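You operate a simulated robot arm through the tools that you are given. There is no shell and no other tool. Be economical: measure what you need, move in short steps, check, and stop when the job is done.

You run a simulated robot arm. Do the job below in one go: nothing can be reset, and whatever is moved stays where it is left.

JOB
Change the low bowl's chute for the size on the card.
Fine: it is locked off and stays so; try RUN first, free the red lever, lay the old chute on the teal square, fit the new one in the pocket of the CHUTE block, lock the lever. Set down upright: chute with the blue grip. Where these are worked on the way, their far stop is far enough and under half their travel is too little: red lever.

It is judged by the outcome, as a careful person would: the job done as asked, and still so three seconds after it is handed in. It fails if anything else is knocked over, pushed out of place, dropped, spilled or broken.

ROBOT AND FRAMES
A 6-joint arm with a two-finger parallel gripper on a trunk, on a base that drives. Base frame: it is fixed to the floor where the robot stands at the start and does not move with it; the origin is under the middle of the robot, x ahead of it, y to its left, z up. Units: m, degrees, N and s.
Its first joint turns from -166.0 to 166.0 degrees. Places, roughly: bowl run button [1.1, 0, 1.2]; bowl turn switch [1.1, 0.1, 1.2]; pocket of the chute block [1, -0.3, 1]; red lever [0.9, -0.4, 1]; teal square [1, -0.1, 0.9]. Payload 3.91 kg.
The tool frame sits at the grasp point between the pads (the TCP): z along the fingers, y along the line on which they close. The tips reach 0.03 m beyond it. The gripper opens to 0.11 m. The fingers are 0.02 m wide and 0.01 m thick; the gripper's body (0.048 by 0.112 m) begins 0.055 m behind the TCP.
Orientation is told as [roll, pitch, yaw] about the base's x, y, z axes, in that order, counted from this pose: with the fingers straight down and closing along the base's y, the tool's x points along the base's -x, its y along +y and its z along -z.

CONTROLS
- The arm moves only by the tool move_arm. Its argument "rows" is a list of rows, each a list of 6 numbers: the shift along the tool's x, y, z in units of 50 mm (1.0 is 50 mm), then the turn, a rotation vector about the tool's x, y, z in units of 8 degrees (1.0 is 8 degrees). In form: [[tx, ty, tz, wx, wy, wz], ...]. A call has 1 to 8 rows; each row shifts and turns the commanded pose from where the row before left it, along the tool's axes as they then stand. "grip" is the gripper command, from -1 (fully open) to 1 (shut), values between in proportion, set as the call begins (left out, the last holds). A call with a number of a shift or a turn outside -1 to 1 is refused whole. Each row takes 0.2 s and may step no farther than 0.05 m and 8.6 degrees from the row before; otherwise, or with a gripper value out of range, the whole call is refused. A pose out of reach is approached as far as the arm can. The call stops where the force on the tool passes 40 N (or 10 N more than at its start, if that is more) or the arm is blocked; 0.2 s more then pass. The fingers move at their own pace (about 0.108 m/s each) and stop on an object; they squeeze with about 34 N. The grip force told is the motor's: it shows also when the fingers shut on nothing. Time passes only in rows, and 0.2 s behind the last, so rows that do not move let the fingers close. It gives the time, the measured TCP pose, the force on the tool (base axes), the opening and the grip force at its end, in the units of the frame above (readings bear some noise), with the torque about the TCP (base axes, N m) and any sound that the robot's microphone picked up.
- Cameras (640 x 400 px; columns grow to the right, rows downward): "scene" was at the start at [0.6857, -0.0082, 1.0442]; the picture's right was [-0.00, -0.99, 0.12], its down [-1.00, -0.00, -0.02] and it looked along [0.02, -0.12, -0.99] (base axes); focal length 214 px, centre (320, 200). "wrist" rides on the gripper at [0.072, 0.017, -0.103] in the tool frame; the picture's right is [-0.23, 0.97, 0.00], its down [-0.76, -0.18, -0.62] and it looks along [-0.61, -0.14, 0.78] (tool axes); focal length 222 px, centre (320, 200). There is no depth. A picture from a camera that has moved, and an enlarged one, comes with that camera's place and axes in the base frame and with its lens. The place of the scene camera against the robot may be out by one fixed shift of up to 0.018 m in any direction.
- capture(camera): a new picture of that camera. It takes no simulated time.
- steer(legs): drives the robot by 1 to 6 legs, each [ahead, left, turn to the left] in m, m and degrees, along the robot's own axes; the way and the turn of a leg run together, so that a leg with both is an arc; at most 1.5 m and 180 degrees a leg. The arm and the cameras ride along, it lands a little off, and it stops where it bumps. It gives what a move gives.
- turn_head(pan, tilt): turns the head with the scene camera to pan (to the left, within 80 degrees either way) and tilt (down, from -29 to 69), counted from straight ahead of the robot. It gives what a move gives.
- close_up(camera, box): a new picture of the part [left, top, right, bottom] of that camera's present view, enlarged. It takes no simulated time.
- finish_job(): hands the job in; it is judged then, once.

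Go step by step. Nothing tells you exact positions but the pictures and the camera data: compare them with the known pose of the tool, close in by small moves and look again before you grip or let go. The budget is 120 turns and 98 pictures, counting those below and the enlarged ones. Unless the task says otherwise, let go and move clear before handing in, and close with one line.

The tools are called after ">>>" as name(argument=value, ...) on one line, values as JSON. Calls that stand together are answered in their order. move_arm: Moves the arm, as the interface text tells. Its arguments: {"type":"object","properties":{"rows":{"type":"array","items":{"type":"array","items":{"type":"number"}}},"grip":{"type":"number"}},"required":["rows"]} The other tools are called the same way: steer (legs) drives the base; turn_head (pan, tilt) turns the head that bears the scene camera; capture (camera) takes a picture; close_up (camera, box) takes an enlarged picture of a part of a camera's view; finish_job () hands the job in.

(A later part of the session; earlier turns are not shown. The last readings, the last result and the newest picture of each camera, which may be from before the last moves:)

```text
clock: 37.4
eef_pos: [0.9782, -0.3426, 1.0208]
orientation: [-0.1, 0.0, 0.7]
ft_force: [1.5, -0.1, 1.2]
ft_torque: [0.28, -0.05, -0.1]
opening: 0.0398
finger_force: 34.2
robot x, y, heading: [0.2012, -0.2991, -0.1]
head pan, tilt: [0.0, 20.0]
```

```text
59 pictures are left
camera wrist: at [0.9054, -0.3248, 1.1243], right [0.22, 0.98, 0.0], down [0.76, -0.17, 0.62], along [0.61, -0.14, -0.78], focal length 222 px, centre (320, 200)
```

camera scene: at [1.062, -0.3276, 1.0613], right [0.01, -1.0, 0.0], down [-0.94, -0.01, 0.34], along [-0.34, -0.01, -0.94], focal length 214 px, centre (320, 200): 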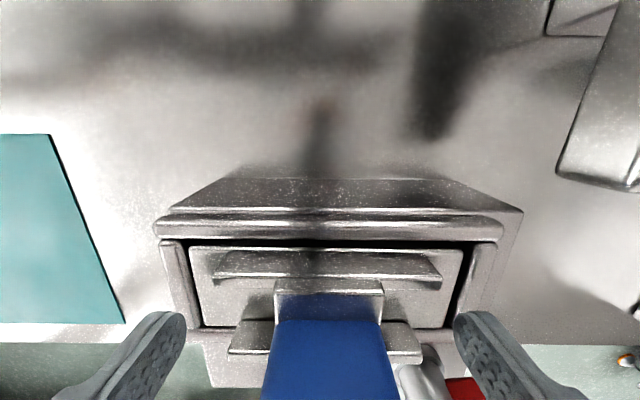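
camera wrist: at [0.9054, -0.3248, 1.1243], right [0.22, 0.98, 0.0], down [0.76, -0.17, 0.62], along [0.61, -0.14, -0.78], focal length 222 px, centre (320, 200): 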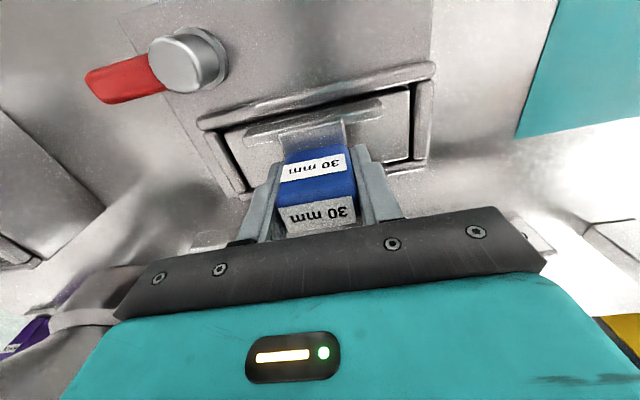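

Gripped at 40 mm width. Lift straight up slowly.

>>> move_arm(rows=[[0, 0, -0.2, 0, 0, 0], [0, 0, -0.3, 0, 0, 0], [0, 0, -0.5, 0, 0, 0], [0, 0, -0.6, 0, 0, 0]])

>>> capture(camera="scene")

>>> capture(camera="wrist")

```text
clock: 38.4
eef_pos: [0.98, -0.34, 1.1006]
orientation: [-0.2, 0.1, 0.6]
ft_force: [-0.3, -1.0, -2.9]
ft_torque: [0.0, 0.03, -0.03]
opening: 0.0396
finger_force: 34.2
robot x, y, heading: [0.1976, -0.3016, 0.4]
head pan, tilt: [0.0, 20.0]
```

```text
58 pictures are left
camera scene: at [1.0642, -0.33, 1.1404], right [0.01, -1.0, 0.0], down [-0.94, -0.01, 0.34], along [-0.34, -0.01, -0.94], focal length 214 px, centre (320, 200)
```

scene: 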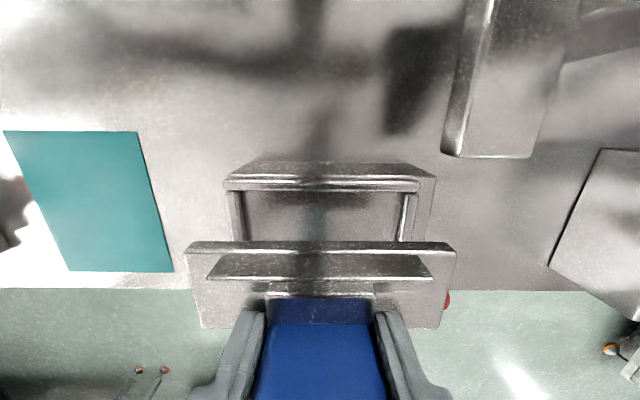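

```text
57 pictures are left
camera wrist: at [0.9061, -0.3235, 1.2035], right [0.22, 0.98, 0.0], down [0.76, -0.17, 0.62], along [0.61, -0.14, -0.78], focal length 222 px, centre (320, 200)
```

wrist: 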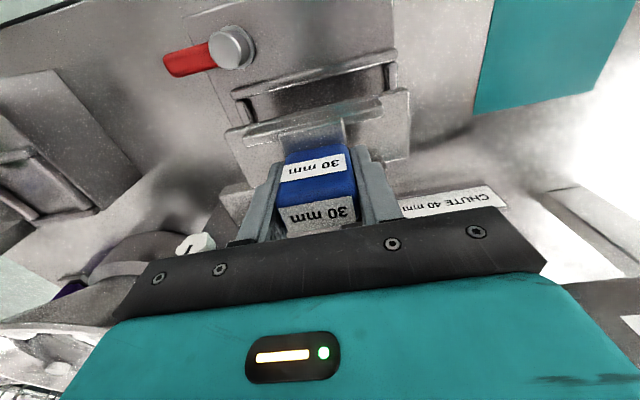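

The chute is free and hangs level. Teal square's centre ≈ [0.964, -0.070], table ≈ 0.89. I'll carry it left and turn it 90° so its length lies along the square's long side.

>>> move_arm(rows=[[0, 0.9, 0, 0, 0, 0], [0, 0.9, 0, 0, 0, 0], [0, 0.9, 0, 0, 0, 0], [0, 0.9, 0, 0, 0, -0.3], [0, 0.9, 0, 0, 0, -0.3], [0, 0.9, 0, 0, 0, -0.3], [0.3, 0, 0, 0, 0, -0.9]])

>>> move_arm(rows=[[0, 0, 0, 0, 0, -1], [0, 0, 0, 0, 0, -1], [0, 0, 0, 0, 0, -1], [0, 0, 0, 0, 0, -1], [0, 0, 0, 0, 0, -1], [0, 0, 0, 0, 0, -1], [0, 0, 0, 0, 0, -1], [0, 0, 0, 0, 0, -1]])

>>> capture(camera="scene")

>>> capture(camera="wrist")

```text
clock: 40.0
eef_pos: [0.9546, -0.0734, 1.1013]
orientation: [-0.1, 0.2, 15.1]
ft_force: [0.5, -0.2, -3.7]
ft_torque: [0.01, 0.02, 0.02]
opening: 0.0399
finger_force: 33.6
robot x, y, heading: [0.1988, -0.3049, 0.3]
head pan, tilt: [0.0, 20.0]
```

```text
clock: 41.8
eef_pos: [0.954, -0.0744, 1.1007]
orientation: [0.0, 0.0, 79.1]
ft_force: [-0.3, -0.3, -3.2]
ft_torque: [0.02, -0.01, 0.01]
opening: 0.04
finger_force: 34.3
robot x, y, heading: [0.1987, -0.3006, -0.2]
head pan, tilt: [0.0, 20.0]
```

```text
56 pictures are left
camera scene: at [0.9777, 0.0122, 1.1408], right [0.98, -0.19, 0.0], down [-0.18, -0.92, 0.34], along [-0.07, -0.34, -0.94], focal length 214 px, centre (320, 200)
```

scene: 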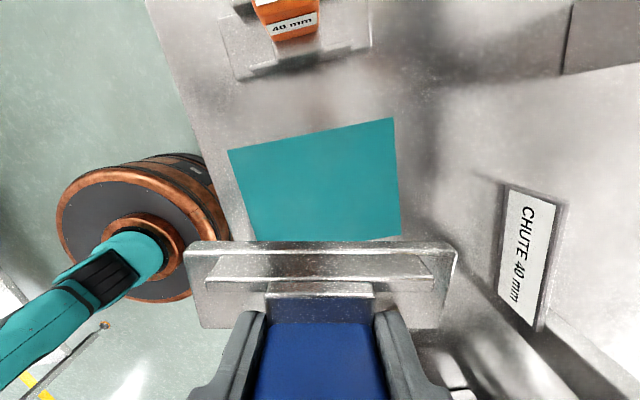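

```text
55 pictures are left
camera wrist: at [0.9248, -0.141, 1.204], right [-0.91, 0.41, 0.0], down [0.32, 0.72, 0.62], along [0.25, 0.57, -0.78], focal length 222 px, centre (320, 200)
```

wrist: 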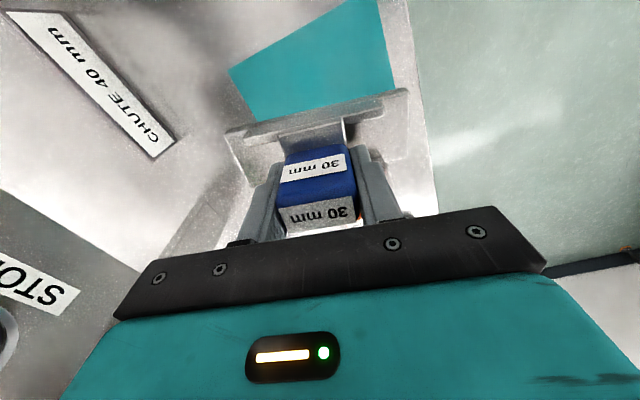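

Wrist view puts the square's centre at ≈ [0.953, -0.076], right under the tool. Finish the turn to 90° and come down most of the way.

>>> move_arm(rows=[[0, 0, 0, 0, 0, -0.7], [0, 0, 0, 0, 0, -0.66], [0, 0, 0.9, 0, 0, 0], [0, 0, 0.9, 0, 0, 0], [0, 0, 0.3, 0, 0, 0]])

>>> capture(camera="scene")

>>> capture(camera="wrist")

```text
clock: 43.0
eef_pos: [0.9552, -0.0739, 0.9958]
orientation: [0.0, 0.1, 89.8]
ft_force: [-0.8, 0.5, -2.4]
ft_torque: [0.03, 0.01, 0.01]
opening: 0.0396
finger_force: 34.3
robot x, y, heading: [0.2022, -0.3021, -0.2]
head pan, tilt: [0.0, 20.0]
```

```text
54 pictures are left
camera scene: at [0.9634, 0.0137, 1.0353], right [1.0, 0.0, 0.0], down [0.0, -0.94, 0.34], along [0.0, -0.34, -0.94], focal length 214 px, centre (320, 200)
```

scene: 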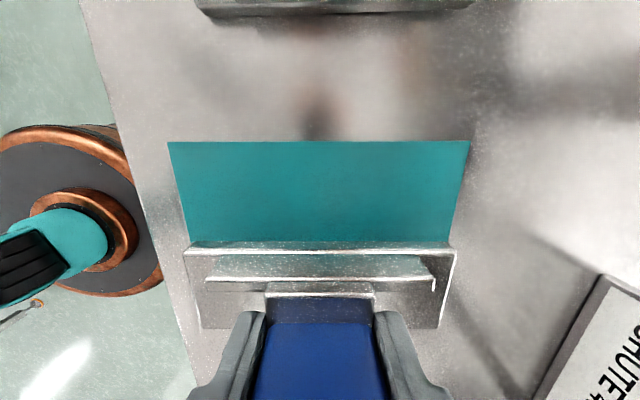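

```text
53 pictures are left
camera wrist: at [0.9383, -0.1454, 1.0985], right [-0.97, 0.23, 0.0], down [0.18, 0.76, 0.62], along [0.14, 0.61, -0.78], focal length 222 px, centre (320, 200)
```

wrist: 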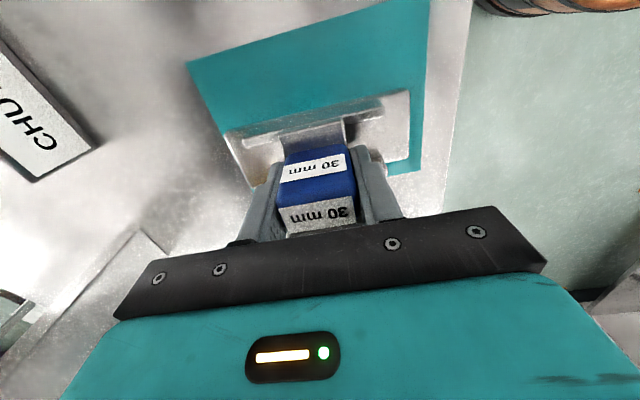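

Well centred in the square (≈[0.953,-0.072]). Lower gently until it touches.

>>> move_arm(rows=[[0.04, 0.04, 0.2, 0, 0, 0], [0, 0, 0.2, 0, 0, 0], [0, 0, 0.1, 0, 0, 0], [0, 0, 0.1, 0, 0, 0]])

>>> capture(camera="scene")

```text
clock: 44.0
eef_pos: [0.952, -0.0769, 0.9656]
orientation: [0.1, 0.2, 89.8]
ft_force: [-0.3, 0.7, -1.2]
ft_torque: [0.0, -0.02, 0.04]
opening: 0.0401
finger_force: 33.8
robot x, y, heading: [0.203, -0.2997, -0.1]
head pan, tilt: [0.0, 20.0]
```

```text
52 pictures are left
camera scene: at [0.9612, 0.0113, 1.0058], right [1.0, 0.0, 0.0], down [0.0, -0.94, 0.34], along [0.0, -0.34, -0.94], focal length 214 px, centre (320, 200)
```

scene: 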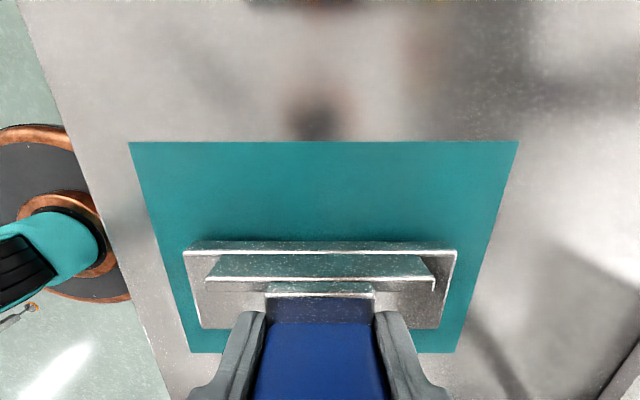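

About 2 cm more to go; continue in fine steps.

>>> move_arm(rows=[[0, 0.06, 0.16, 0, 0, 0], [0, 0, 0.1, 0, 0, 0], [0, 0, 0.06, 0, 0, 0], [0, 0, 0.06, 0, 0, 0], [0, 0, 0.06, 0, 0, 0], [0, 0, 0.06, 0, 0, 0]])

>>> capture(camera="scene")

```text
clock: 45.4
eef_pos: [0.9483, -0.0765, 0.9432]
orientation: [-0.1, 0.2, 89.9]
ft_force: [4.3, 0.5, 31.4]
ft_torque: [-0.22, 1.06, 0.02]
opening: 0.0395
finger_force: 34.3
robot x, y, heading: [0.2027, -0.2991, -0.3]
head pan, tilt: [0.0, 20.0]
```

```text
51 pictures are left
camera scene: at [0.9573, 0.0108, 0.9828], right [1.0, 0.0, 0.0], down [0.0, -0.94, 0.34], along [0.0, -0.34, -0.94], focal length 214 px, centre (320, 200)
```

scene: 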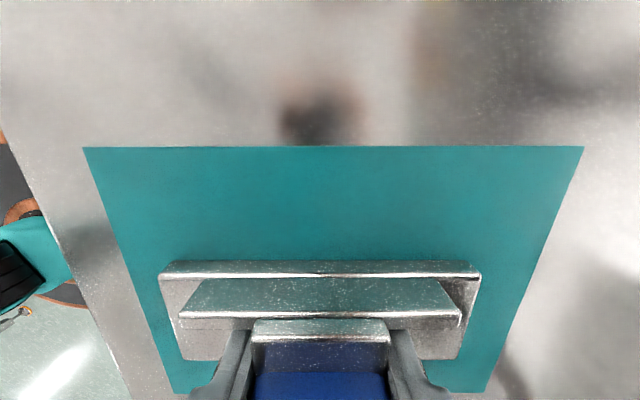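

It rests on the square. Ease the pressure a touch, then open.

>>> move_arm(rows=[[0, 0, -0.04, 0, 0, 0], [0, 0, 0, 0, 0, 0]])

>>> move_arm(rows=[[0, 0, 0, 0, 0, 0], [0, 0, 0, 0, 0, 0], [0, 0, 0, 0, 0, 0]], grip=-1)

>>> capture(camera="scene")

>>> capture(camera="wrist")

```text
clock: 46.0
eef_pos: [0.9488, -0.0762, 0.9434]
orientation: [0.1, 0.1, 89.8]
ft_force: [-1.4, -1.3, 11.0]
ft_torque: [0.08, -0.63, -0.03]
opening: 0.04
finger_force: 34.2
robot x, y, heading: [0.2023, -0.3045, -0.2]
head pan, tilt: [0.0, 20.0]
```

```text
clock: 46.8
eef_pos: [0.9483, -0.0757, 0.9434]
orientation: [0.1, 0.1, 89.9]
ft_force: [0.5, 0.2, -1.0]
ft_torque: [-0.01, 0.03, 0.01]
opening: 0.1097
finger_force: 0.0
robot x, y, heading: [0.2018, -0.3015, -0.1]
head pan, tilt: [0.0, 20.0]
```

```text
50 pictures are left
camera scene: at [0.9578, 0.0112, 0.9828], right [1.0, 0.0, 0.0], down [0.0, -0.94, 0.34], along [0.0, -0.34, -0.94], focal length 214 px, centre (320, 200)
```

scene: 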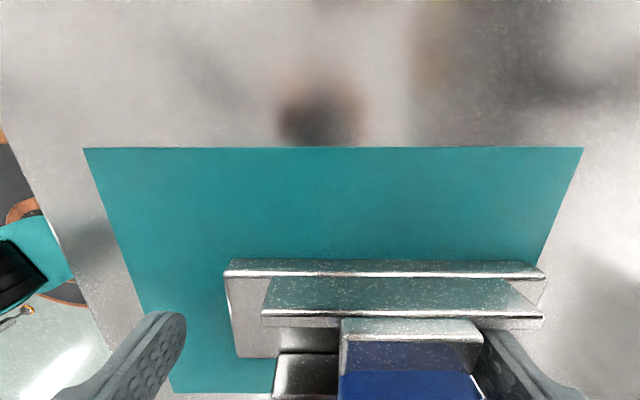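

```text
49 pictures are left
camera wrist: at [0.9327, -0.1478, 1.046], right [-0.97, 0.23, 0.0], down [0.18, 0.76, 0.62], along [0.14, 0.6, -0.78], focal length 222 px, centre (320, 200)
```

wrist: 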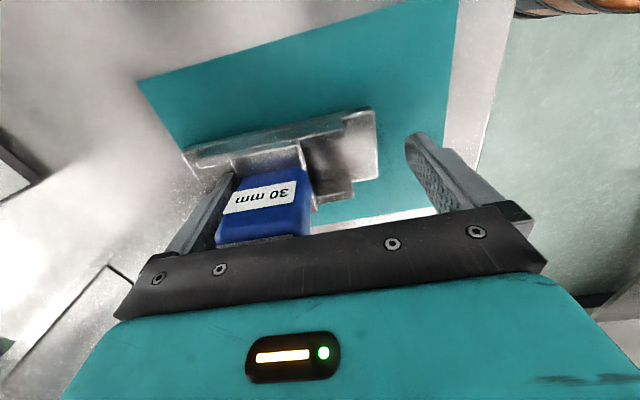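

The chute was dragged toward the far finger when opening. I'll shift the hand so the fingers are free, lift, and look at where it lies.

>>> move_arm(rows=[[0, -0.3, 0, 0, 0, 0], [0, 0, -0.6, 0, 0, 0], [0, 0, -0.9, 0, 0, 0], [0, 0, -0.9, 0, 0, 0], [0, 0, -0.9, 0, 0, 0]])

>>> capture(camera="scene")

>>> capture(camera="wrist")

```text
clock: 48.0
eef_pos: [0.9637, -0.0751, 1.1088]
orientation: [0.1, 0.1, 89.9]
ft_force: [0.2, 0.5, -0.7]
ft_torque: [0.02, 0.02, 0.01]
opening: 0.1098
finger_force: 0.0
robot x, y, heading: [0.2016, -0.3, -0.0]
head pan, tilt: [0.0, 20.0]
```

```text
48 pictures are left
camera scene: at [0.9731, 0.0115, 1.1481], right [1.0, 0.0, 0.0], down [0.0, -0.94, 0.34], along [0.0, -0.34, -0.94], focal length 214 px, centre (320, 200)
```

scene: 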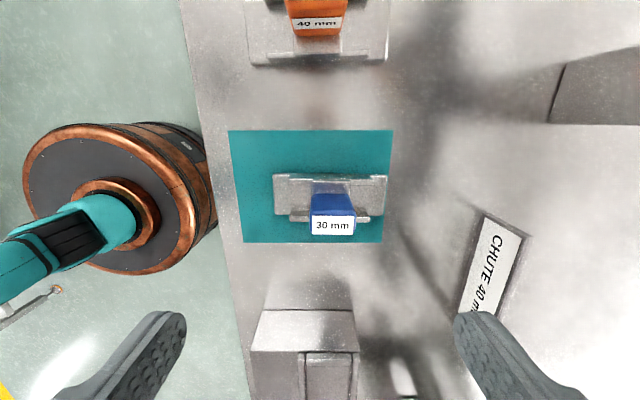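

```text
47 pictures are left
camera wrist: at [0.948, -0.1476, 1.2113], right [-0.97, 0.23, 0.0], down [0.18, 0.76, 0.62], along [0.14, 0.6, -0.78], focal length 222 px, centre (320, 200)
```

wrist: 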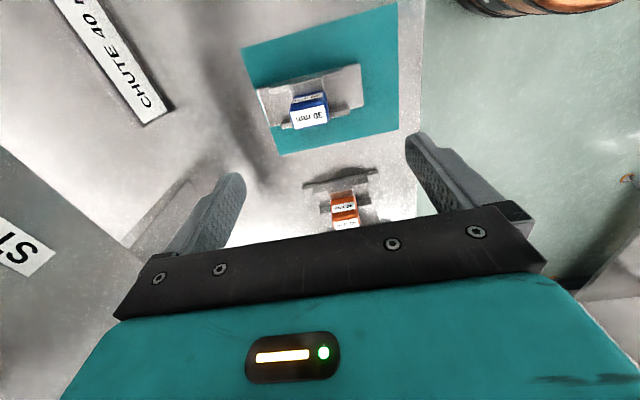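

The old chute sits upright, but its end is at the square's edge; grip top ≈ [0.974,-0.079,0.986]. I'll regrip it higher up, shift it ~2 cm toward me and set it down without over-pressing.

>>> move_arm(rows=[[0.07, -0.2, 0, 0, 0, 0], [0, 0, 0.9, 0, 0, 0], [0, 0, 0.9, 0, 0, 0], [0, 0, 0.9, 0, 0, 0], [0, 0, 0.12, 0, 0, 0]], grip=-1)

>>> capture(camera="wrist")

```text
clock: 49.2
eef_pos: [0.9746, -0.0808, 0.9671]
orientation: [0.0, 0.1, 90.0]
ft_force: [0.3, 0.2, -0.2]
ft_torque: [0.0, -0.02, -0.04]
opening: 0.1101
finger_force: 0.1
robot x, y, heading: [0.2016, -0.3009, -0.1]
head pan, tilt: [0.0, 20.0]
```

```text
46 pictures are left
camera wrist: at [0.9582, -0.1514, 1.0701], right [-0.97, 0.23, 0.0], down [0.18, 0.76, 0.62], along [0.14, 0.61, -0.78], focal length 222 px, centre (320, 200)
```

wrist: 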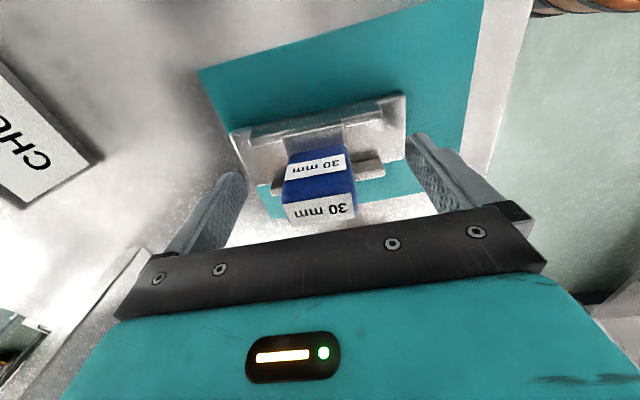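

Well centred on the grip. Close, then lift a little.

>>> move_arm(rows=[[0, 0, 0, 0, 0, 0], [0, 0, 0, 0, 0, 0], [0, 0, 0, 0, 0, 0], [0, 0, 0, 0, 0, 0], [0, 0, -0.2, 0, 0, 0], [0, 0, -0.2, 0, 0, 0], [0, 0.25, 0, 0, 0, 0], [0, 0.2, 0, 0, 0, 0]], grip=1)

>>> capture(camera="scene")

```text
clock: 51.0
eef_pos: [0.9527, -0.079, 0.9863]
orientation: [0.1, 0.2, 89.9]
ft_force: [0.6, 0.1, -2.8]
ft_torque: [0.01, -0.01, 0.02]
opening: 0.0395
finger_force: 33.8
robot x, y, heading: [0.1989, -0.3023, 0.1]
head pan, tilt: [0.0, 20.0]
```

```text
45 pictures are left
camera scene: at [0.9608, 0.008, 1.0262], right [1.0, 0.0, 0.0], down [0.0, -0.94, 0.34], along [0.0, -0.34, -0.94], focal length 214 px, centre (320, 200)
```

scene: 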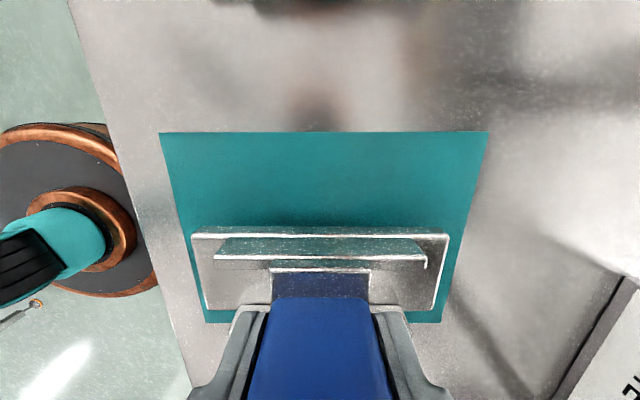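

Held level, centred. Lower to just about contact.

>>> move_arm(rows=[[-0.12, 0, 0.2, 0, 0, 0], [0, 0, 0.12, 0, 0, 0], [0, 0, 0.04, 0, 0, 0]])

```text
clock: 51.8
eef_pos: [0.9531, -0.074, 0.9694]
orientation: [0.1, 0.1, 89.9]
ft_force: [-0.5, 0.0, -1.4]
ft_torque: [0.0, -0.02, 0.02]
opening: 0.0398
finger_force: 34.0
robot x, y, heading: [0.2008, -0.2977, -0.0]
head pan, tilt: [0.0, 20.0]
```

Not quite touching yet; a few millimetres more in fine steps.

>>> move_arm(rows=[[0, 0, 0.04, 0, 0, 0], [0, 0, 0.03, 0, 0, 0]])

```text
clock: 52.4
eef_pos: [0.9518, -0.0742, 0.9683]
orientation: [-0.1, 0.1, 89.8]
ft_force: [4.5, 0.6, 16.3]
ft_torque: [-0.19, 0.28, -0.07]
opening: 0.0398
finger_force: 34.2
robot x, y, heading: [0.2033, -0.2991, -0.2]
head pan, tilt: [0.0, 20.0]
```

Touching the table. Ease 1.5 mm and release.

>>> move_arm(rows=[[0, 0, -0.03, 0, 0, 0], [0, 0, 0, 0, 0, 0]])

>>> move_arm(rows=[[0, 0, 0, 0, 0, 0], [0, 0, 0, 0, 0, 0], [0, 0, 0, 0, 0, 0]], grip=-1)

>>> capture(camera="scene")

```text
clock: 53.0
eef_pos: [0.9519, -0.074, 0.9666]
orientation: [0.1, 0.1, 89.9]
ft_force: [3.5, 0.1, 6.3]
ft_torque: [0.03, -0.44, -0.09]
opening: 0.0399
finger_force: 33.9
robot x, y, heading: [0.2042, -0.3009, 0.1]
head pan, tilt: [0.0, 20.0]
```

```text
clock: 53.8
eef_pos: [0.9518, -0.0732, 0.9658]
orientation: [0.1, 0.1, 89.9]
ft_force: [0.5, 0.4, 0.6]
ft_torque: [0.02, 0.02, 0.0]
opening: 0.11
finger_force: 0.0
robot x, y, heading: [0.2031, -0.3012, -0.6]
head pan, tilt: [0.0, 20.0]
```

```text
44 pictures are left
camera scene: at [0.9605, 0.0136, 1.0069], right [1.0, 0.0, 0.0], down [0.0, -0.94, 0.34], along [0.0, -0.34, -0.94], focal length 214 px, centre (320, 200)
```

scene: 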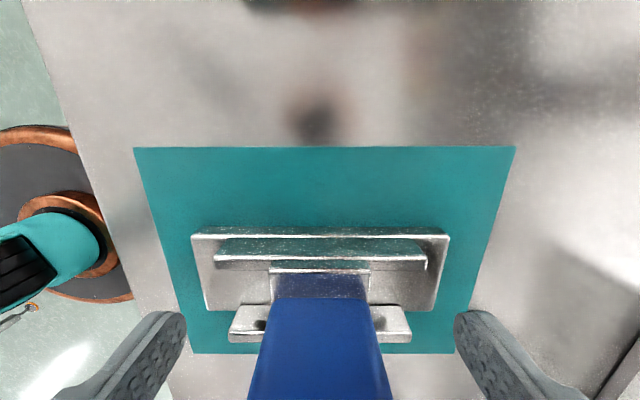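

The old chute now lies squarely on the teal square. Lift and go over to the orange 40 mm chute at about [0.961, 0.076].

>>> move_arm(rows=[[0, 0, -0.9, 0, 0, 0], [0, 0, -0.9, 0, 0, 0], [0, 0, -0.9, 0, 0, 0], [-0.9, 0, 0, 0, 0, 0], [-0.9, 0, 0, 0, 0, 0], [-0.9, -0.15, 0, 0, 0, 0], [-0.3, 0, 0, 0, 0, 0]])

>>> capture(camera="wrist")

>>> capture(camera="scene")

```text
clock: 55.4
eef_pos: [0.9608, 0.076, 1.101]
orientation: [0.1, 0.0, 89.9]
ft_force: [0.8, -0.3, -0.7]
ft_torque: [0.02, -0.02, 0.01]
opening: 0.1101
finger_force: 0.1
robot x, y, heading: [0.1997, -0.3015, -0.1]
head pan, tilt: [0.0, 20.0]
```

```text
43 pictures are left
camera wrist: at [0.9435, 0.0045, 1.2046], right [-0.97, 0.23, 0.0], down [0.18, 0.76, 0.62], along [0.14, 0.6, -0.78], focal length 222 px, centre (320, 200)
```

wrist: 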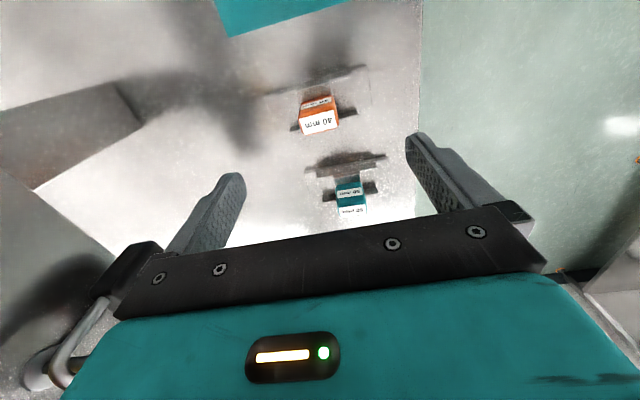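

```text
42 pictures are left
camera scene: at [0.9687, 0.1636, 1.1414], right [1.0, 0.0, 0.0], down [0.0, -0.94, 0.34], along [0.0, -0.34, -0.94], focal length 214 px, centre (320, 200)
```

scene: 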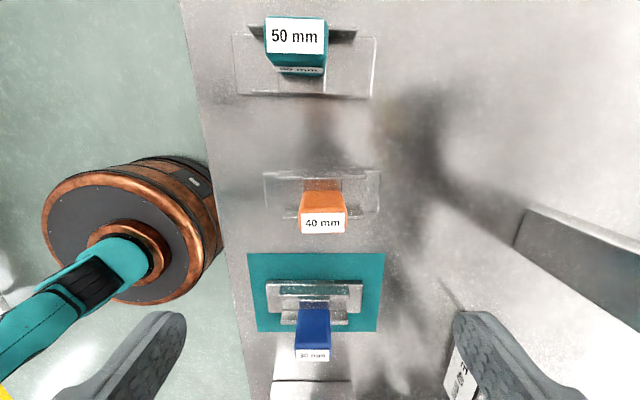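

Orange grip top ≈ [0.961, 0.079, 0.986]. Descend over it.

>>> move_arm(rows=[[-0.06, 0, 0.5, 0, 0, 0], [0, 0, 0.9, 0, 0, 0], [0, 0, 0.9, 0, 0, 0], [0, 0, 0.38, 0, 0, 0]], grip=-1)

>>> capture(camera="wrist")

>>> capture(camera="scene")

```text
clock: 56.4
eef_pos: [0.9584, 0.0789, 0.9678]
orientation: [0.0, 0.1, 89.9]
ft_force: [-0.8, 0.3, 1.2]
ft_torque: [-0.01, 0.0, 0.02]
opening: 0.1101
finger_force: 0.0
robot x, y, heading: [0.1985, -0.3002, -0.3]
head pan, tilt: [0.0, 20.0]
```

```text
41 pictures are left
camera wrist: at [0.9424, 0.0079, 1.0708], right [-0.97, 0.23, 0.0], down [0.18, 0.76, 0.62], along [0.14, 0.61, -0.78], focal length 222 px, centre (320, 200)
```

wrist: 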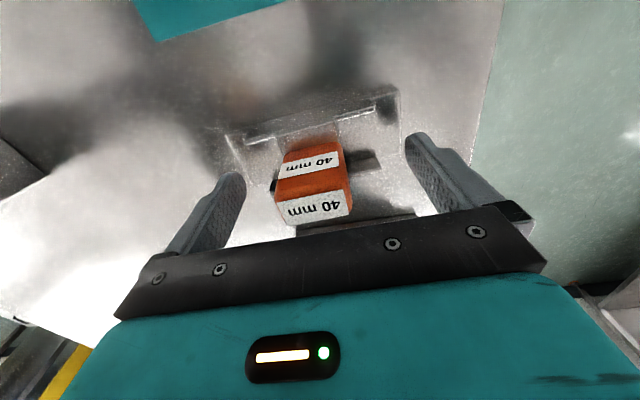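

```text
40 pictures are left
camera scene: at [0.9676, 0.1671, 1.0077], right [1.0, 0.0, 0.0], down [0.0, -0.94, 0.34], along [0.0, -0.34, -0.94], focal length 214 px, centre (320, 200)
```

scene: 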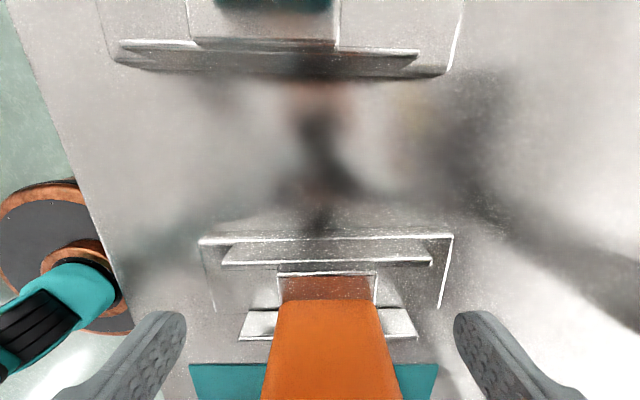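

Shift 3 mm ahead with a tiny yaw, close, and lift a little.

>>> move_arm(rows=[[0, -0.06, 0, 0, 0, -0.12], [0, 0, 0, 0, 0, 0]])

>>> move_arm(rows=[[0, 0, 0, 0, 0, 0], [0, 0, 0, 0, 0, 0], [0, 0, 0, 0, 0, 0], [0, 0, 0, 0, 0, 0], [0, 0, -0.2, 0, 0, 0], [0, 0, -0.5, 0, 0, 0], [0, 0, -0.9, 0, 0, 0], [0, 0, -0.9, 0, 0, 0]], grip=1)

>>> capture(camera="wrist")

>>> capture(camera="scene")

```text
clock: 57.0
eef_pos: [0.9627, 0.0791, 0.9676]
orientation: [0.1, 0.1, 90.8]
ft_force: [0.5, -0.7, 0.3]
ft_torque: [0.01, 0.0, 0.01]
opening: 0.11
finger_force: 0.0
robot x, y, heading: [0.2001, -0.3008, -0.1]
head pan, tilt: [0.0, 20.0]
```

```text
clock: 58.8
eef_pos: [0.962, 0.0794, 1.0913]
orientation: [0.1, 0.1, 90.7]
ft_force: [-0.1, 0.3, -2.4]
ft_torque: [0.01, 0.03, 0.0]
opening: 0.0398
finger_force: 33.7
robot x, y, heading: [0.2007, -0.3024, 0.0]
head pan, tilt: [0.0, 20.0]
```

```text
39 pictures are left
camera wrist: at [0.9468, 0.0072, 1.1945], right [-0.98, 0.21, 0.0], down [0.17, 0.77, 0.62], along [0.13, 0.61, -0.78], focal length 222 px, centre (320, 200)
```

wrist: 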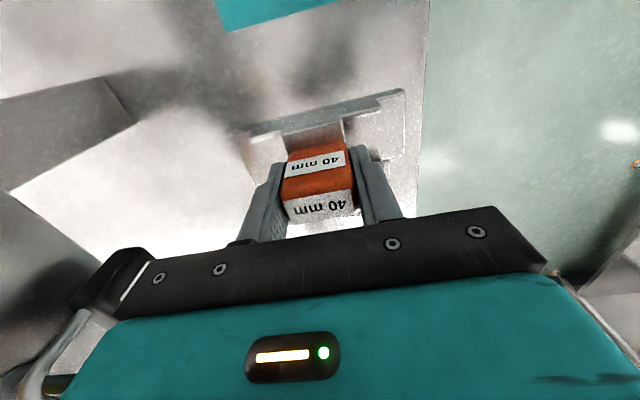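

```text
38 pictures are left
camera scene: at [0.9694, 0.1665, 1.1313], right [1.0, 0.01, 0.0], down [0.01, -0.94, 0.34], along [0.0, -0.34, -0.94], focal length 214 px, centre (320, 200)
```

scene: 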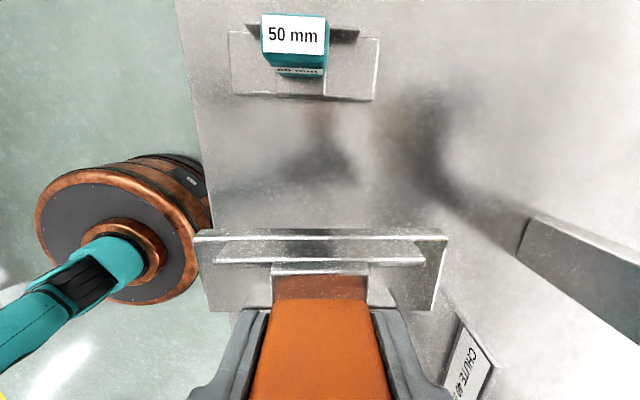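

The 40 mm chute is in hand, level. Raise a bit and turn it back by 90°.

>>> move_arm(rows=[[0, 0, -0.6, 0, 0, 0.5], [0, 0, 0, 0, 0, 1], [0, 0, 0, 0, 0, 1], [0, 0, 0, 0, 0, 1], [0, 0, 0, 0, 0, 1], [0, 0, 0, 0, 0, 1], [0, 0, 0, 0, 0, 1], [0, 0, 0, 0, 0, 1]])

>>> move_arm(rows=[[0, 0, 0, 0, 0, 1], [0, 0, 0, 0, 0, 1], [0, 0, 0, 0, 0, 1], [0, 0, 0, 0, 0, 0.78], [0, -0.9, 0, 0, 0, 0], [0, -0.9, 0, 0, 0, 0], [0, -0.9, 0, 0, 0, 0], [0, -0.9, 0, 0, 0, 0]])

>>> move_arm(rows=[[0, -0.9, 0, 0, 0, 0], [0, -0.9, 0, 0, 0, 0], [0, -0.9, 0, 0, 0, 0], [-0.3, -0.9, 0, 0, 0, 0]])

>>> capture(camera="scene")

```text
clock: 60.6
eef_pos: [0.9635, 0.0799, 1.1222]
orientation: [-0.1, 0.1, 30.8]
ft_force: [0.2, 1.0, -2.2]
ft_torque: [0.0, -0.05, -0.07]
opening: 0.0396
finger_force: 33.8
robot x, y, heading: [0.2, -0.3009, -0.1]
head pan, tilt: [0.0, 20.0]
```

```text
clock: 62.4
eef_pos: [0.9653, -0.1009, 1.1221]
orientation: [0.0, 0.2, 0.7]
ft_force: [-0.5, 1.0, -2.6]
ft_torque: [-0.04, 0.02, 0.02]
opening: 0.0396
finger_force: 34.0
robot x, y, heading: [0.201, -0.3009, 0.0]
head pan, tilt: [0.0, 20.0]
```

```text
clock: 63.4
eef_pos: [0.9827, -0.2792, 1.1236]
orientation: [0.0, 0.1, 0.7]
ft_force: [-0.5, 0.8, -1.5]
ft_torque: [0.01, -0.02, -0.01]
opening: 0.0394
finger_force: 34.2
robot x, y, heading: [0.1984, -0.3009, 0.0]
head pan, tilt: [0.0, 20.0]
```

```text
37 pictures are left
camera scene: at [1.0683, -0.2688, 1.1635], right [0.01, -1.0, 0.0], down [-0.94, -0.01, 0.34], along [-0.34, -0.01, -0.94], focal length 214 px, centre (320, 200)
```

scene: 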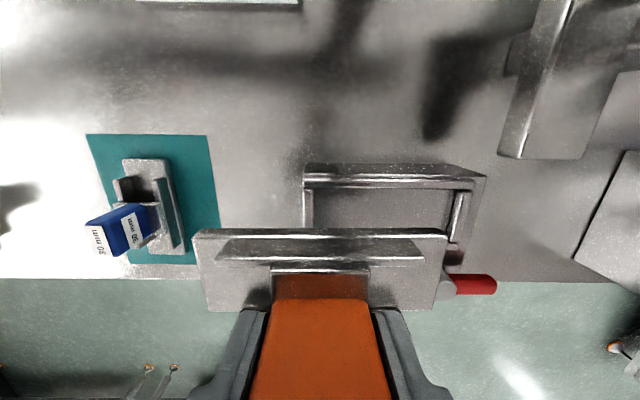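

Move over the pocket to the old seat's coordinates and compare.

>>> move_arm(rows=[[0, -0.65, 0, 0, 0, 0], [0.04, -0.6, 0, 0, 0, 0.02], [0, 0, 0.45, 0, 0, 0]])

>>> capture(camera="scene")

>>> capture(camera="wrist")

```text
clock: 64.2
eef_pos: [0.98, -0.3422, 1.1]
orientation: [-0.2, 0.1, 0.4]
ft_force: [1.0, 0.9, -2.1]
ft_torque: [0.02, -0.01, 0.0]
opening: 0.0397
finger_force: 34.1
robot x, y, heading: [0.2002, -0.3024, 0.0]
head pan, tilt: [0.0, 20.0]
```

```text
36 pictures are left
camera scene: at [1.0662, -0.3323, 1.1412], right [0.01, -1.0, 0.0], down [-0.94, -0.01, 0.34], along [-0.34, 0.0, -0.94], focal length 214 px, centre (320, 200)
```

scene: 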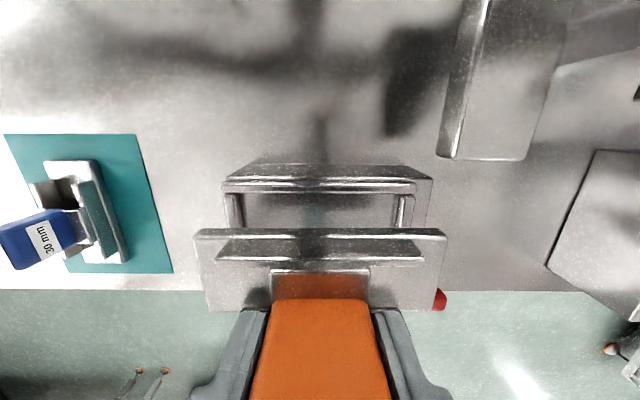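

```text
35 pictures are left
camera wrist: at [0.9081, -0.3255, 1.2042], right [0.22, 0.98, 0.0], down [0.76, -0.17, 0.62], along [0.61, -0.14, -0.78], focal length 222 px, centre (320, 200)
```

wrist: 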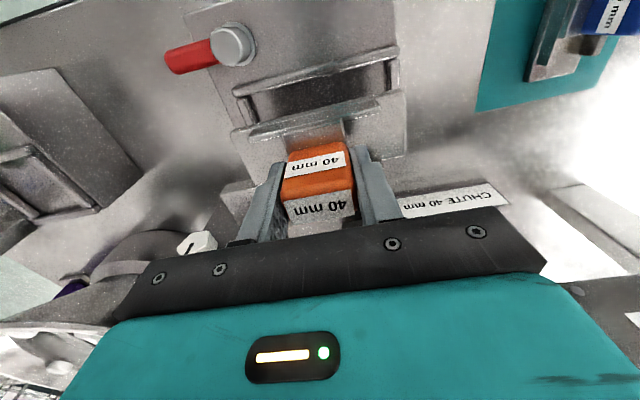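

Everything matches the old chute's picture within a few millimetres. Go down to just above the rim and check the gaps.

>>> move_arm(rows=[[0.05, 0, 0.5, 0, 0, 0], [0, 0, 0.44, 0, 0, 0]])

>>> close_up(camera="scene", box=[150, 150, 490, 350])

>>> close_up(camera="wrist", box=[170, 20, 450, 240])

```text
clock: 64.8
eef_pos: [0.9774, -0.3431, 1.0553]
orientation: [-0.3, 0.0, 0.4]
ft_force: [-0.2, 0.3, -2.0]
ft_torque: [0.0, -0.04, 0.0]
opening: 0.0398
finger_force: 33.9
robot x, y, heading: [0.2011, -0.3013, 0.1]
head pan, tilt: [0.0, 20.0]
```

```text
1.88 times, centred on (320, 250) of scene
camera zoom: at [1.0636, -0.3326, 1.0943], right [0.01, -1.0, 0.0], down [-0.94, -0.01, 0.34], along [-0.34, 0.0, -0.94], focal length 404 px, centre (320, 106)
```

zoom: 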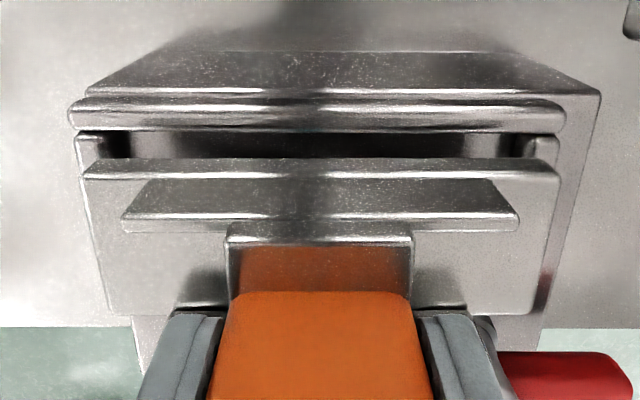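

```text
1.82 times, centred on (310, 130) of wrist
camera zoom: at [0.9055, -0.3258, 1.1573], right [0.22, 0.98, 0.0], down [0.76, -0.17, 0.62], along [0.61, -0.14, -0.78], focal length 404 px, centre (338, 327)
```

zoom: 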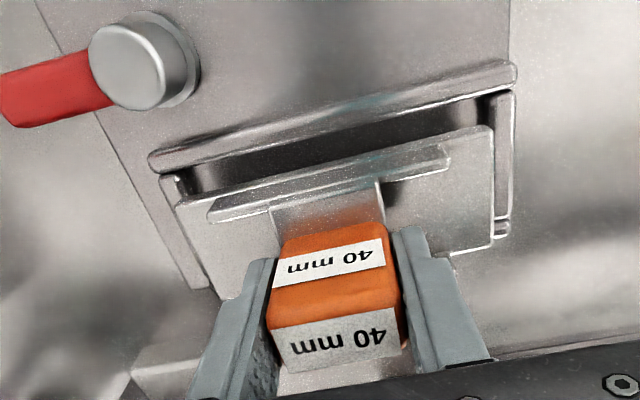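

Centred left-right; front-back it looks a few millimetres too far ahead. Shift 2 mm back, lower to just above the rim, and look again.

>>> move_arm(rows=[[0.04, 0, 0.12, 0, 0, 0], [0, 0, 0.12, 0, 0, 0], [0, 0, 0.08, 0, 0, 0]])

>>> close_up(camera="scene", box=[150, 150, 490, 350])

>>> close_up(camera="wrist", box=[170, 20, 450, 240])

```text
clock: 65.6
eef_pos: [0.9752, -0.3436, 1.0376]
orientation: [-0.1, 0.1, 0.4]
ft_force: [0.9, -0.1, -2.9]
ft_torque: [0.01, 0.0, 0.02]
opening: 0.0398
finger_force: 34.2
robot x, y, heading: [0.2018, -0.3009, -0.1]
head pan, tilt: [0.0, 20.0]
```

```text
1.88 times, centred on (320, 250) of scene
camera zoom: at [1.0614, -0.3328, 1.0779], right [0.01, -1.0, 0.0], down [-0.94, -0.01, 0.34], along [-0.34, 0.0, -0.94], focal length 404 px, centre (320, 106)
```

zoom: 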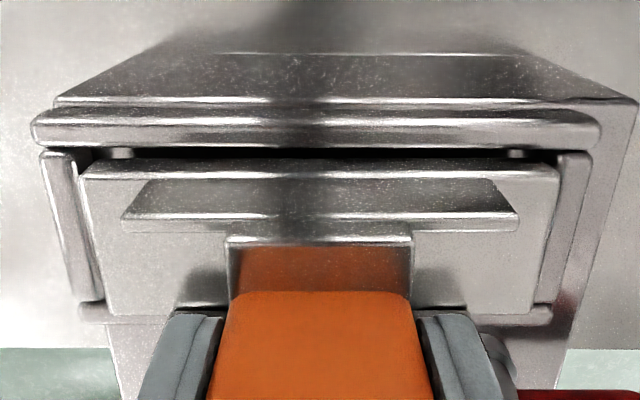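

```text
1.82 times, centred on (310, 130) of wrist
camera zoom: at [0.9032, -0.3259, 1.1409], right [0.22, 0.98, 0.0], down [0.76, -0.17, 0.62], along [0.61, -0.14, -0.78], focal length 404 px, centre (338, 327)
```

zoom: 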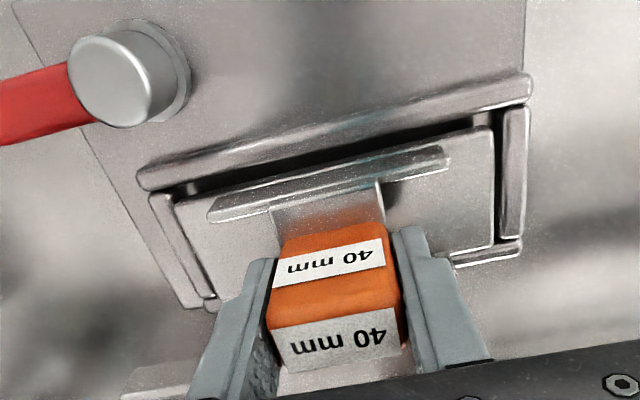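

The plate is just at the rim; the front gap is ~6 mm and the rear nearly nothing, so shift 3 mm back and lower gently.

>>> move_arm(rows=[[0.05, 0, 0, 0, 0, 0], [0, 0, 0.08, 0, 0, 0], [0, 0, 0.06, 0, 0, 0], [0, 0, 0.06, 0, 0, 0]])

>>> close_up(camera="scene", box=[150, 150, 490, 350])

>>> close_up(camera="wrist", box=[170, 20, 450, 240])

```text
clock: 66.6
eef_pos: [0.9733, -0.3431, 1.029]
orientation: [-0.1, -0.1, 0.4]
ft_force: [5.8, -1.3, 18.5]
ft_torque: [0.56, 0.17, -0.06]
opening: 0.0398
finger_force: 33.9
robot x, y, heading: [0.2036, -0.3006, -0.3]
head pan, tilt: [0.0, 20.0]
```

```text
1.88 times, centred on (320, 250) of scene
camera zoom: at [1.059, -0.3327, 1.0702], right [0.01, -1.0, 0.0], down [-0.94, -0.01, 0.34], along [-0.34, 0.0, -0.94], focal length 404 px, centre (320, 106)
```

zoom: 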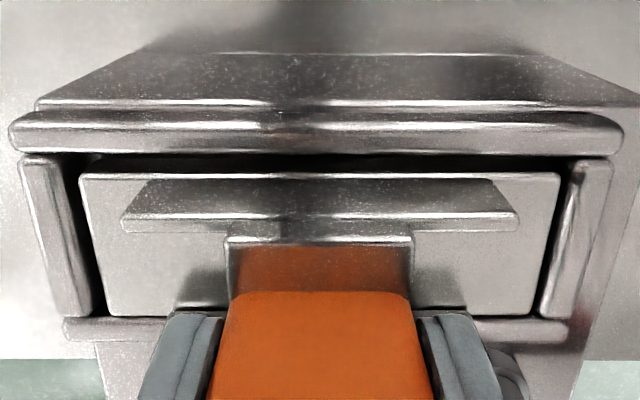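

```text
1.82 times, centred on (310, 130) of wrist
camera zoom: at [0.9007, -0.3259, 1.1327], right [0.22, 0.98, 0.0], down [0.76, -0.17, 0.63], along [0.61, -0.14, -0.78], focal length 404 px, centre (338, 327)
```

zoom: 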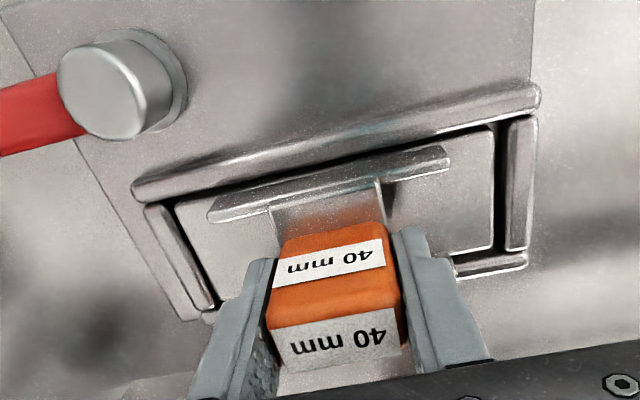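

It touches bottom at about the expected height with gaps all round. Ease a hair and release.

>>> move_arm(rows=[[-0.02, 0, -0.02, 0, 0, 0], [0, 0, 0, 0, 0, 0]])

>>> move_arm(rows=[[0, 0, 0, 0, 0, 0], [0, 0, 0, 0, 0, 0], [0, 0, 0, 0, 0, 0]], grip=-1)

>>> capture(camera="scene")

>>> capture(camera="wrist")

```text
clock: 67.2
eef_pos: [0.9737, -0.3438, 1.0297]
orientation: [0.0, 0.0, 0.4]
ft_force: [-7.0, -0.6, 17.1]
ft_torque: [0.43, 0.9, 0.16]
opening: 0.0395
finger_force: 34.1
robot x, y, heading: [0.2034, -0.3028, -0.2]
head pan, tilt: [0.0, 20.0]
```

```text
clock: 68.0
eef_pos: [0.9746, -0.3434, 1.029]
orientation: [-0.1, 0.1, 0.4]
ft_force: [-1.0, -0.6, -0.3]
ft_torque: [0.01, 0.01, 0.0]
opening: 0.1098
finger_force: 0.1
robot x, y, heading: [0.2018, -0.3037, 0.3]
head pan, tilt: [0.0, 20.0]
```

```text
28 pictures are left
camera scene: at [1.0607, -0.3327, 1.0689], right [0.01, -1.0, 0.0], down [-0.94, -0.01, 0.34], along [-0.34, 0.0, -0.94], focal length 214 px, centre (320, 200)
```

scene: 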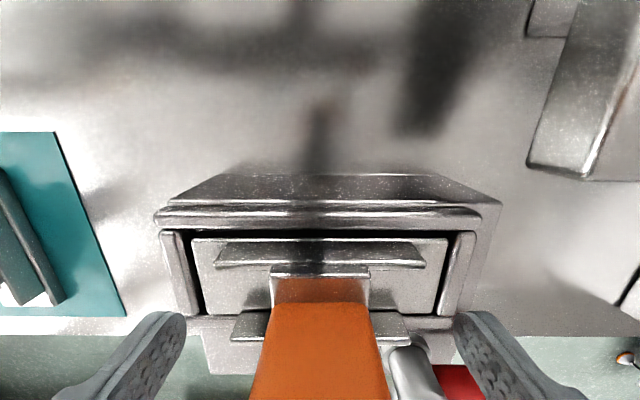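

```text
27 pictures are left
camera wrist: at [0.9026, -0.3259, 1.1319], right [0.22, 0.98, 0.0], down [0.76, -0.17, 0.62], along [0.61, -0.14, -0.78], focal length 222 px, centre (320, 200)
```

wrist: 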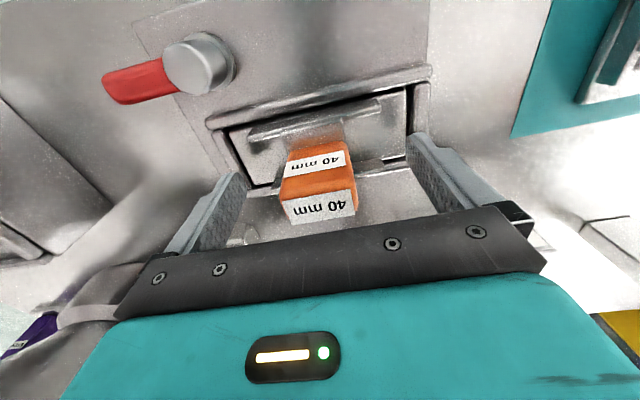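

It sits in the pocket like the old one. Lift clear and take a top look to compare.

>>> move_arm(rows=[[0, 0, -0.5, 0, 0, 0], [0, 0, -0.9, 0, 0, 0], [0, 0, -0.9, 0, 0, 0], [0.9, 0, 0, 0, 0, 0], [0.5, 0, 0, 0, 0, 0]])

>>> turn_head(pan=0, tilt=0)

>>> close_up(camera="scene", box=[190, 80, 480, 330])

```text
clock: 69.2
eef_pos: [0.9046, -0.3443, 1.1435]
orientation: [-0.2, 0.1, 0.4]
ft_force: [-0.1, -0.3, -0.2]
ft_torque: [0.02, 0.02, -0.01]
opening: 0.1098
finger_force: 0.0
robot x, y, heading: [0.2005, -0.2983, 0.2]
head pan, tilt: [0.0, 20.0]
```

```text
clock: 70.0
eef_pos: [0.9053, -0.3429, 1.1446]
orientation: [-0.1, 0.1, 0.4]
ft_force: [-0.1, -0.2, 0.5]
ft_torque: [0.01, 0.0, 0.01]
opening: 0.1099
finger_force: 0.1
robot x, y, heading: [0.2023, -0.3046, -0.1]
head pan, tilt: [0.0, 0.0]
```

```text
1.60 times, centred on (335, 205) of scene
camera zoom: at [1.023, -0.3333, 1.1868], right [0.01, -1.0, 0.0], down [-1.0, -0.01, 0.0], along [0.0, 0.0, -1.0], focal length 343 px, centre (296, 192)
```

zoom: 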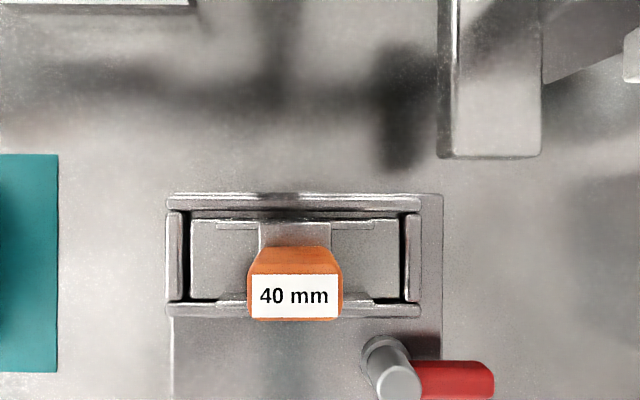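

The new chute is seated evenly in the pocket. Now close the fingers up here and go to the near side of the lever.

>>> move_arm(rows=[[0.5, 0, 0, 0, 0, 0], [0, -0.9, 0, 0, 0, 0], [0, -0.92, 0, 0, 0, 0], [0, 0, 0, 0, 0, 0], [0, 0, 0.9, 0, 0, 0], [0, 0, 0.9, 0, 0, 0]], grip=1)

>>> capture(camera="wrist")

```text
clock: 71.4
eef_pos: [0.8807, -0.4368, 1.0541]
orientation: [-0.1, 0.0, 0.4]
ft_force: [-0.1, 0.2, 0.1]
ft_torque: [0.01, -0.01, 0.0]
opening: 0.0
finger_force: 34.0
robot x, y, heading: [0.2013, -0.2994, 0.0]
head pan, tilt: [0.0, 0.0]
```

```text
25 pictures are left
camera wrist: at [0.8085, -0.4188, 1.1569], right [0.22, 0.98, 0.0], down [0.76, -0.17, 0.62], along [0.61, -0.14, -0.78], focal length 222 px, centre (320, 200)
```

wrist: 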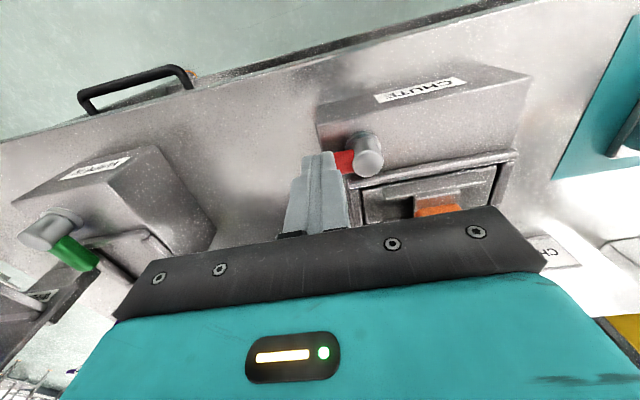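

Move 5 mm nearer me for clearance, then lower beside the lever.

>>> move_arm(rows=[[0.12, 0.06, 0, 0, 0, 0], [0, 0, 0.5, 0, 0, 0], [0, 0, 0.3, 0, 0, 0], [0, 0, 0.18, 0, 0, 0]])

>>> turn_head(pan=0, tilt=35)

>>> capture(camera="scene")

>>> close_up(camera="wrist", box=[200, 20, 440, 200])

```text
clock: 72.4
eef_pos: [0.8735, -0.4327, 1.005]
orientation: [-0.1, -0.1, 0.4]
ft_force: [0.0, -0.4, 0.6]
ft_torque: [0.01, -0.01, 0.02]
opening: 0.0005
finger_force: 33.7
robot x, y, heading: [0.2023, -0.3011, -0.0]
head pan, tilt: [0.0, 0.0]
```

```text
clock: 73.4
eef_pos: [0.8734, -0.4326, 1.0053]
orientation: [-0.1, 0.2, 0.5]
ft_force: [0.1, -0.4, 0.5]
ft_torque: [-0.01, 0.02, 0.0]
opening: 0.0
finger_force: 34.1
robot x, y, heading: [0.2017, -0.3053, -0.2]
head pan, tilt: [0.0, 35.0]
```

```text
24 pictures are left
camera scene: at [0.9363, -0.4224, 1.0504], right [0.01, -1.0, 0.0], down [-0.82, 0.0, 0.57], along [-0.57, -0.01, -0.82], focal length 214 px, centre (320, 200)
```

scene: 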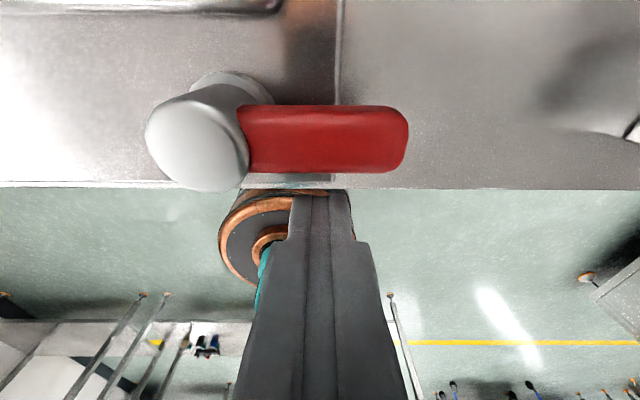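

```text
2.22 times, centred on (320, 110) of wrist
camera zoom: at [0.802, -0.4154, 1.1084], right [0.22, 0.98, 0.0], down [0.76, -0.17, 0.62], along [0.61, -0.14, -0.78], focal length 494 px, centre (320, 400)
```

zoom: 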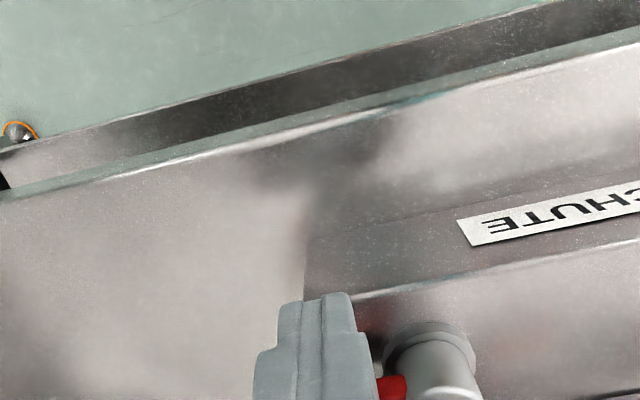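

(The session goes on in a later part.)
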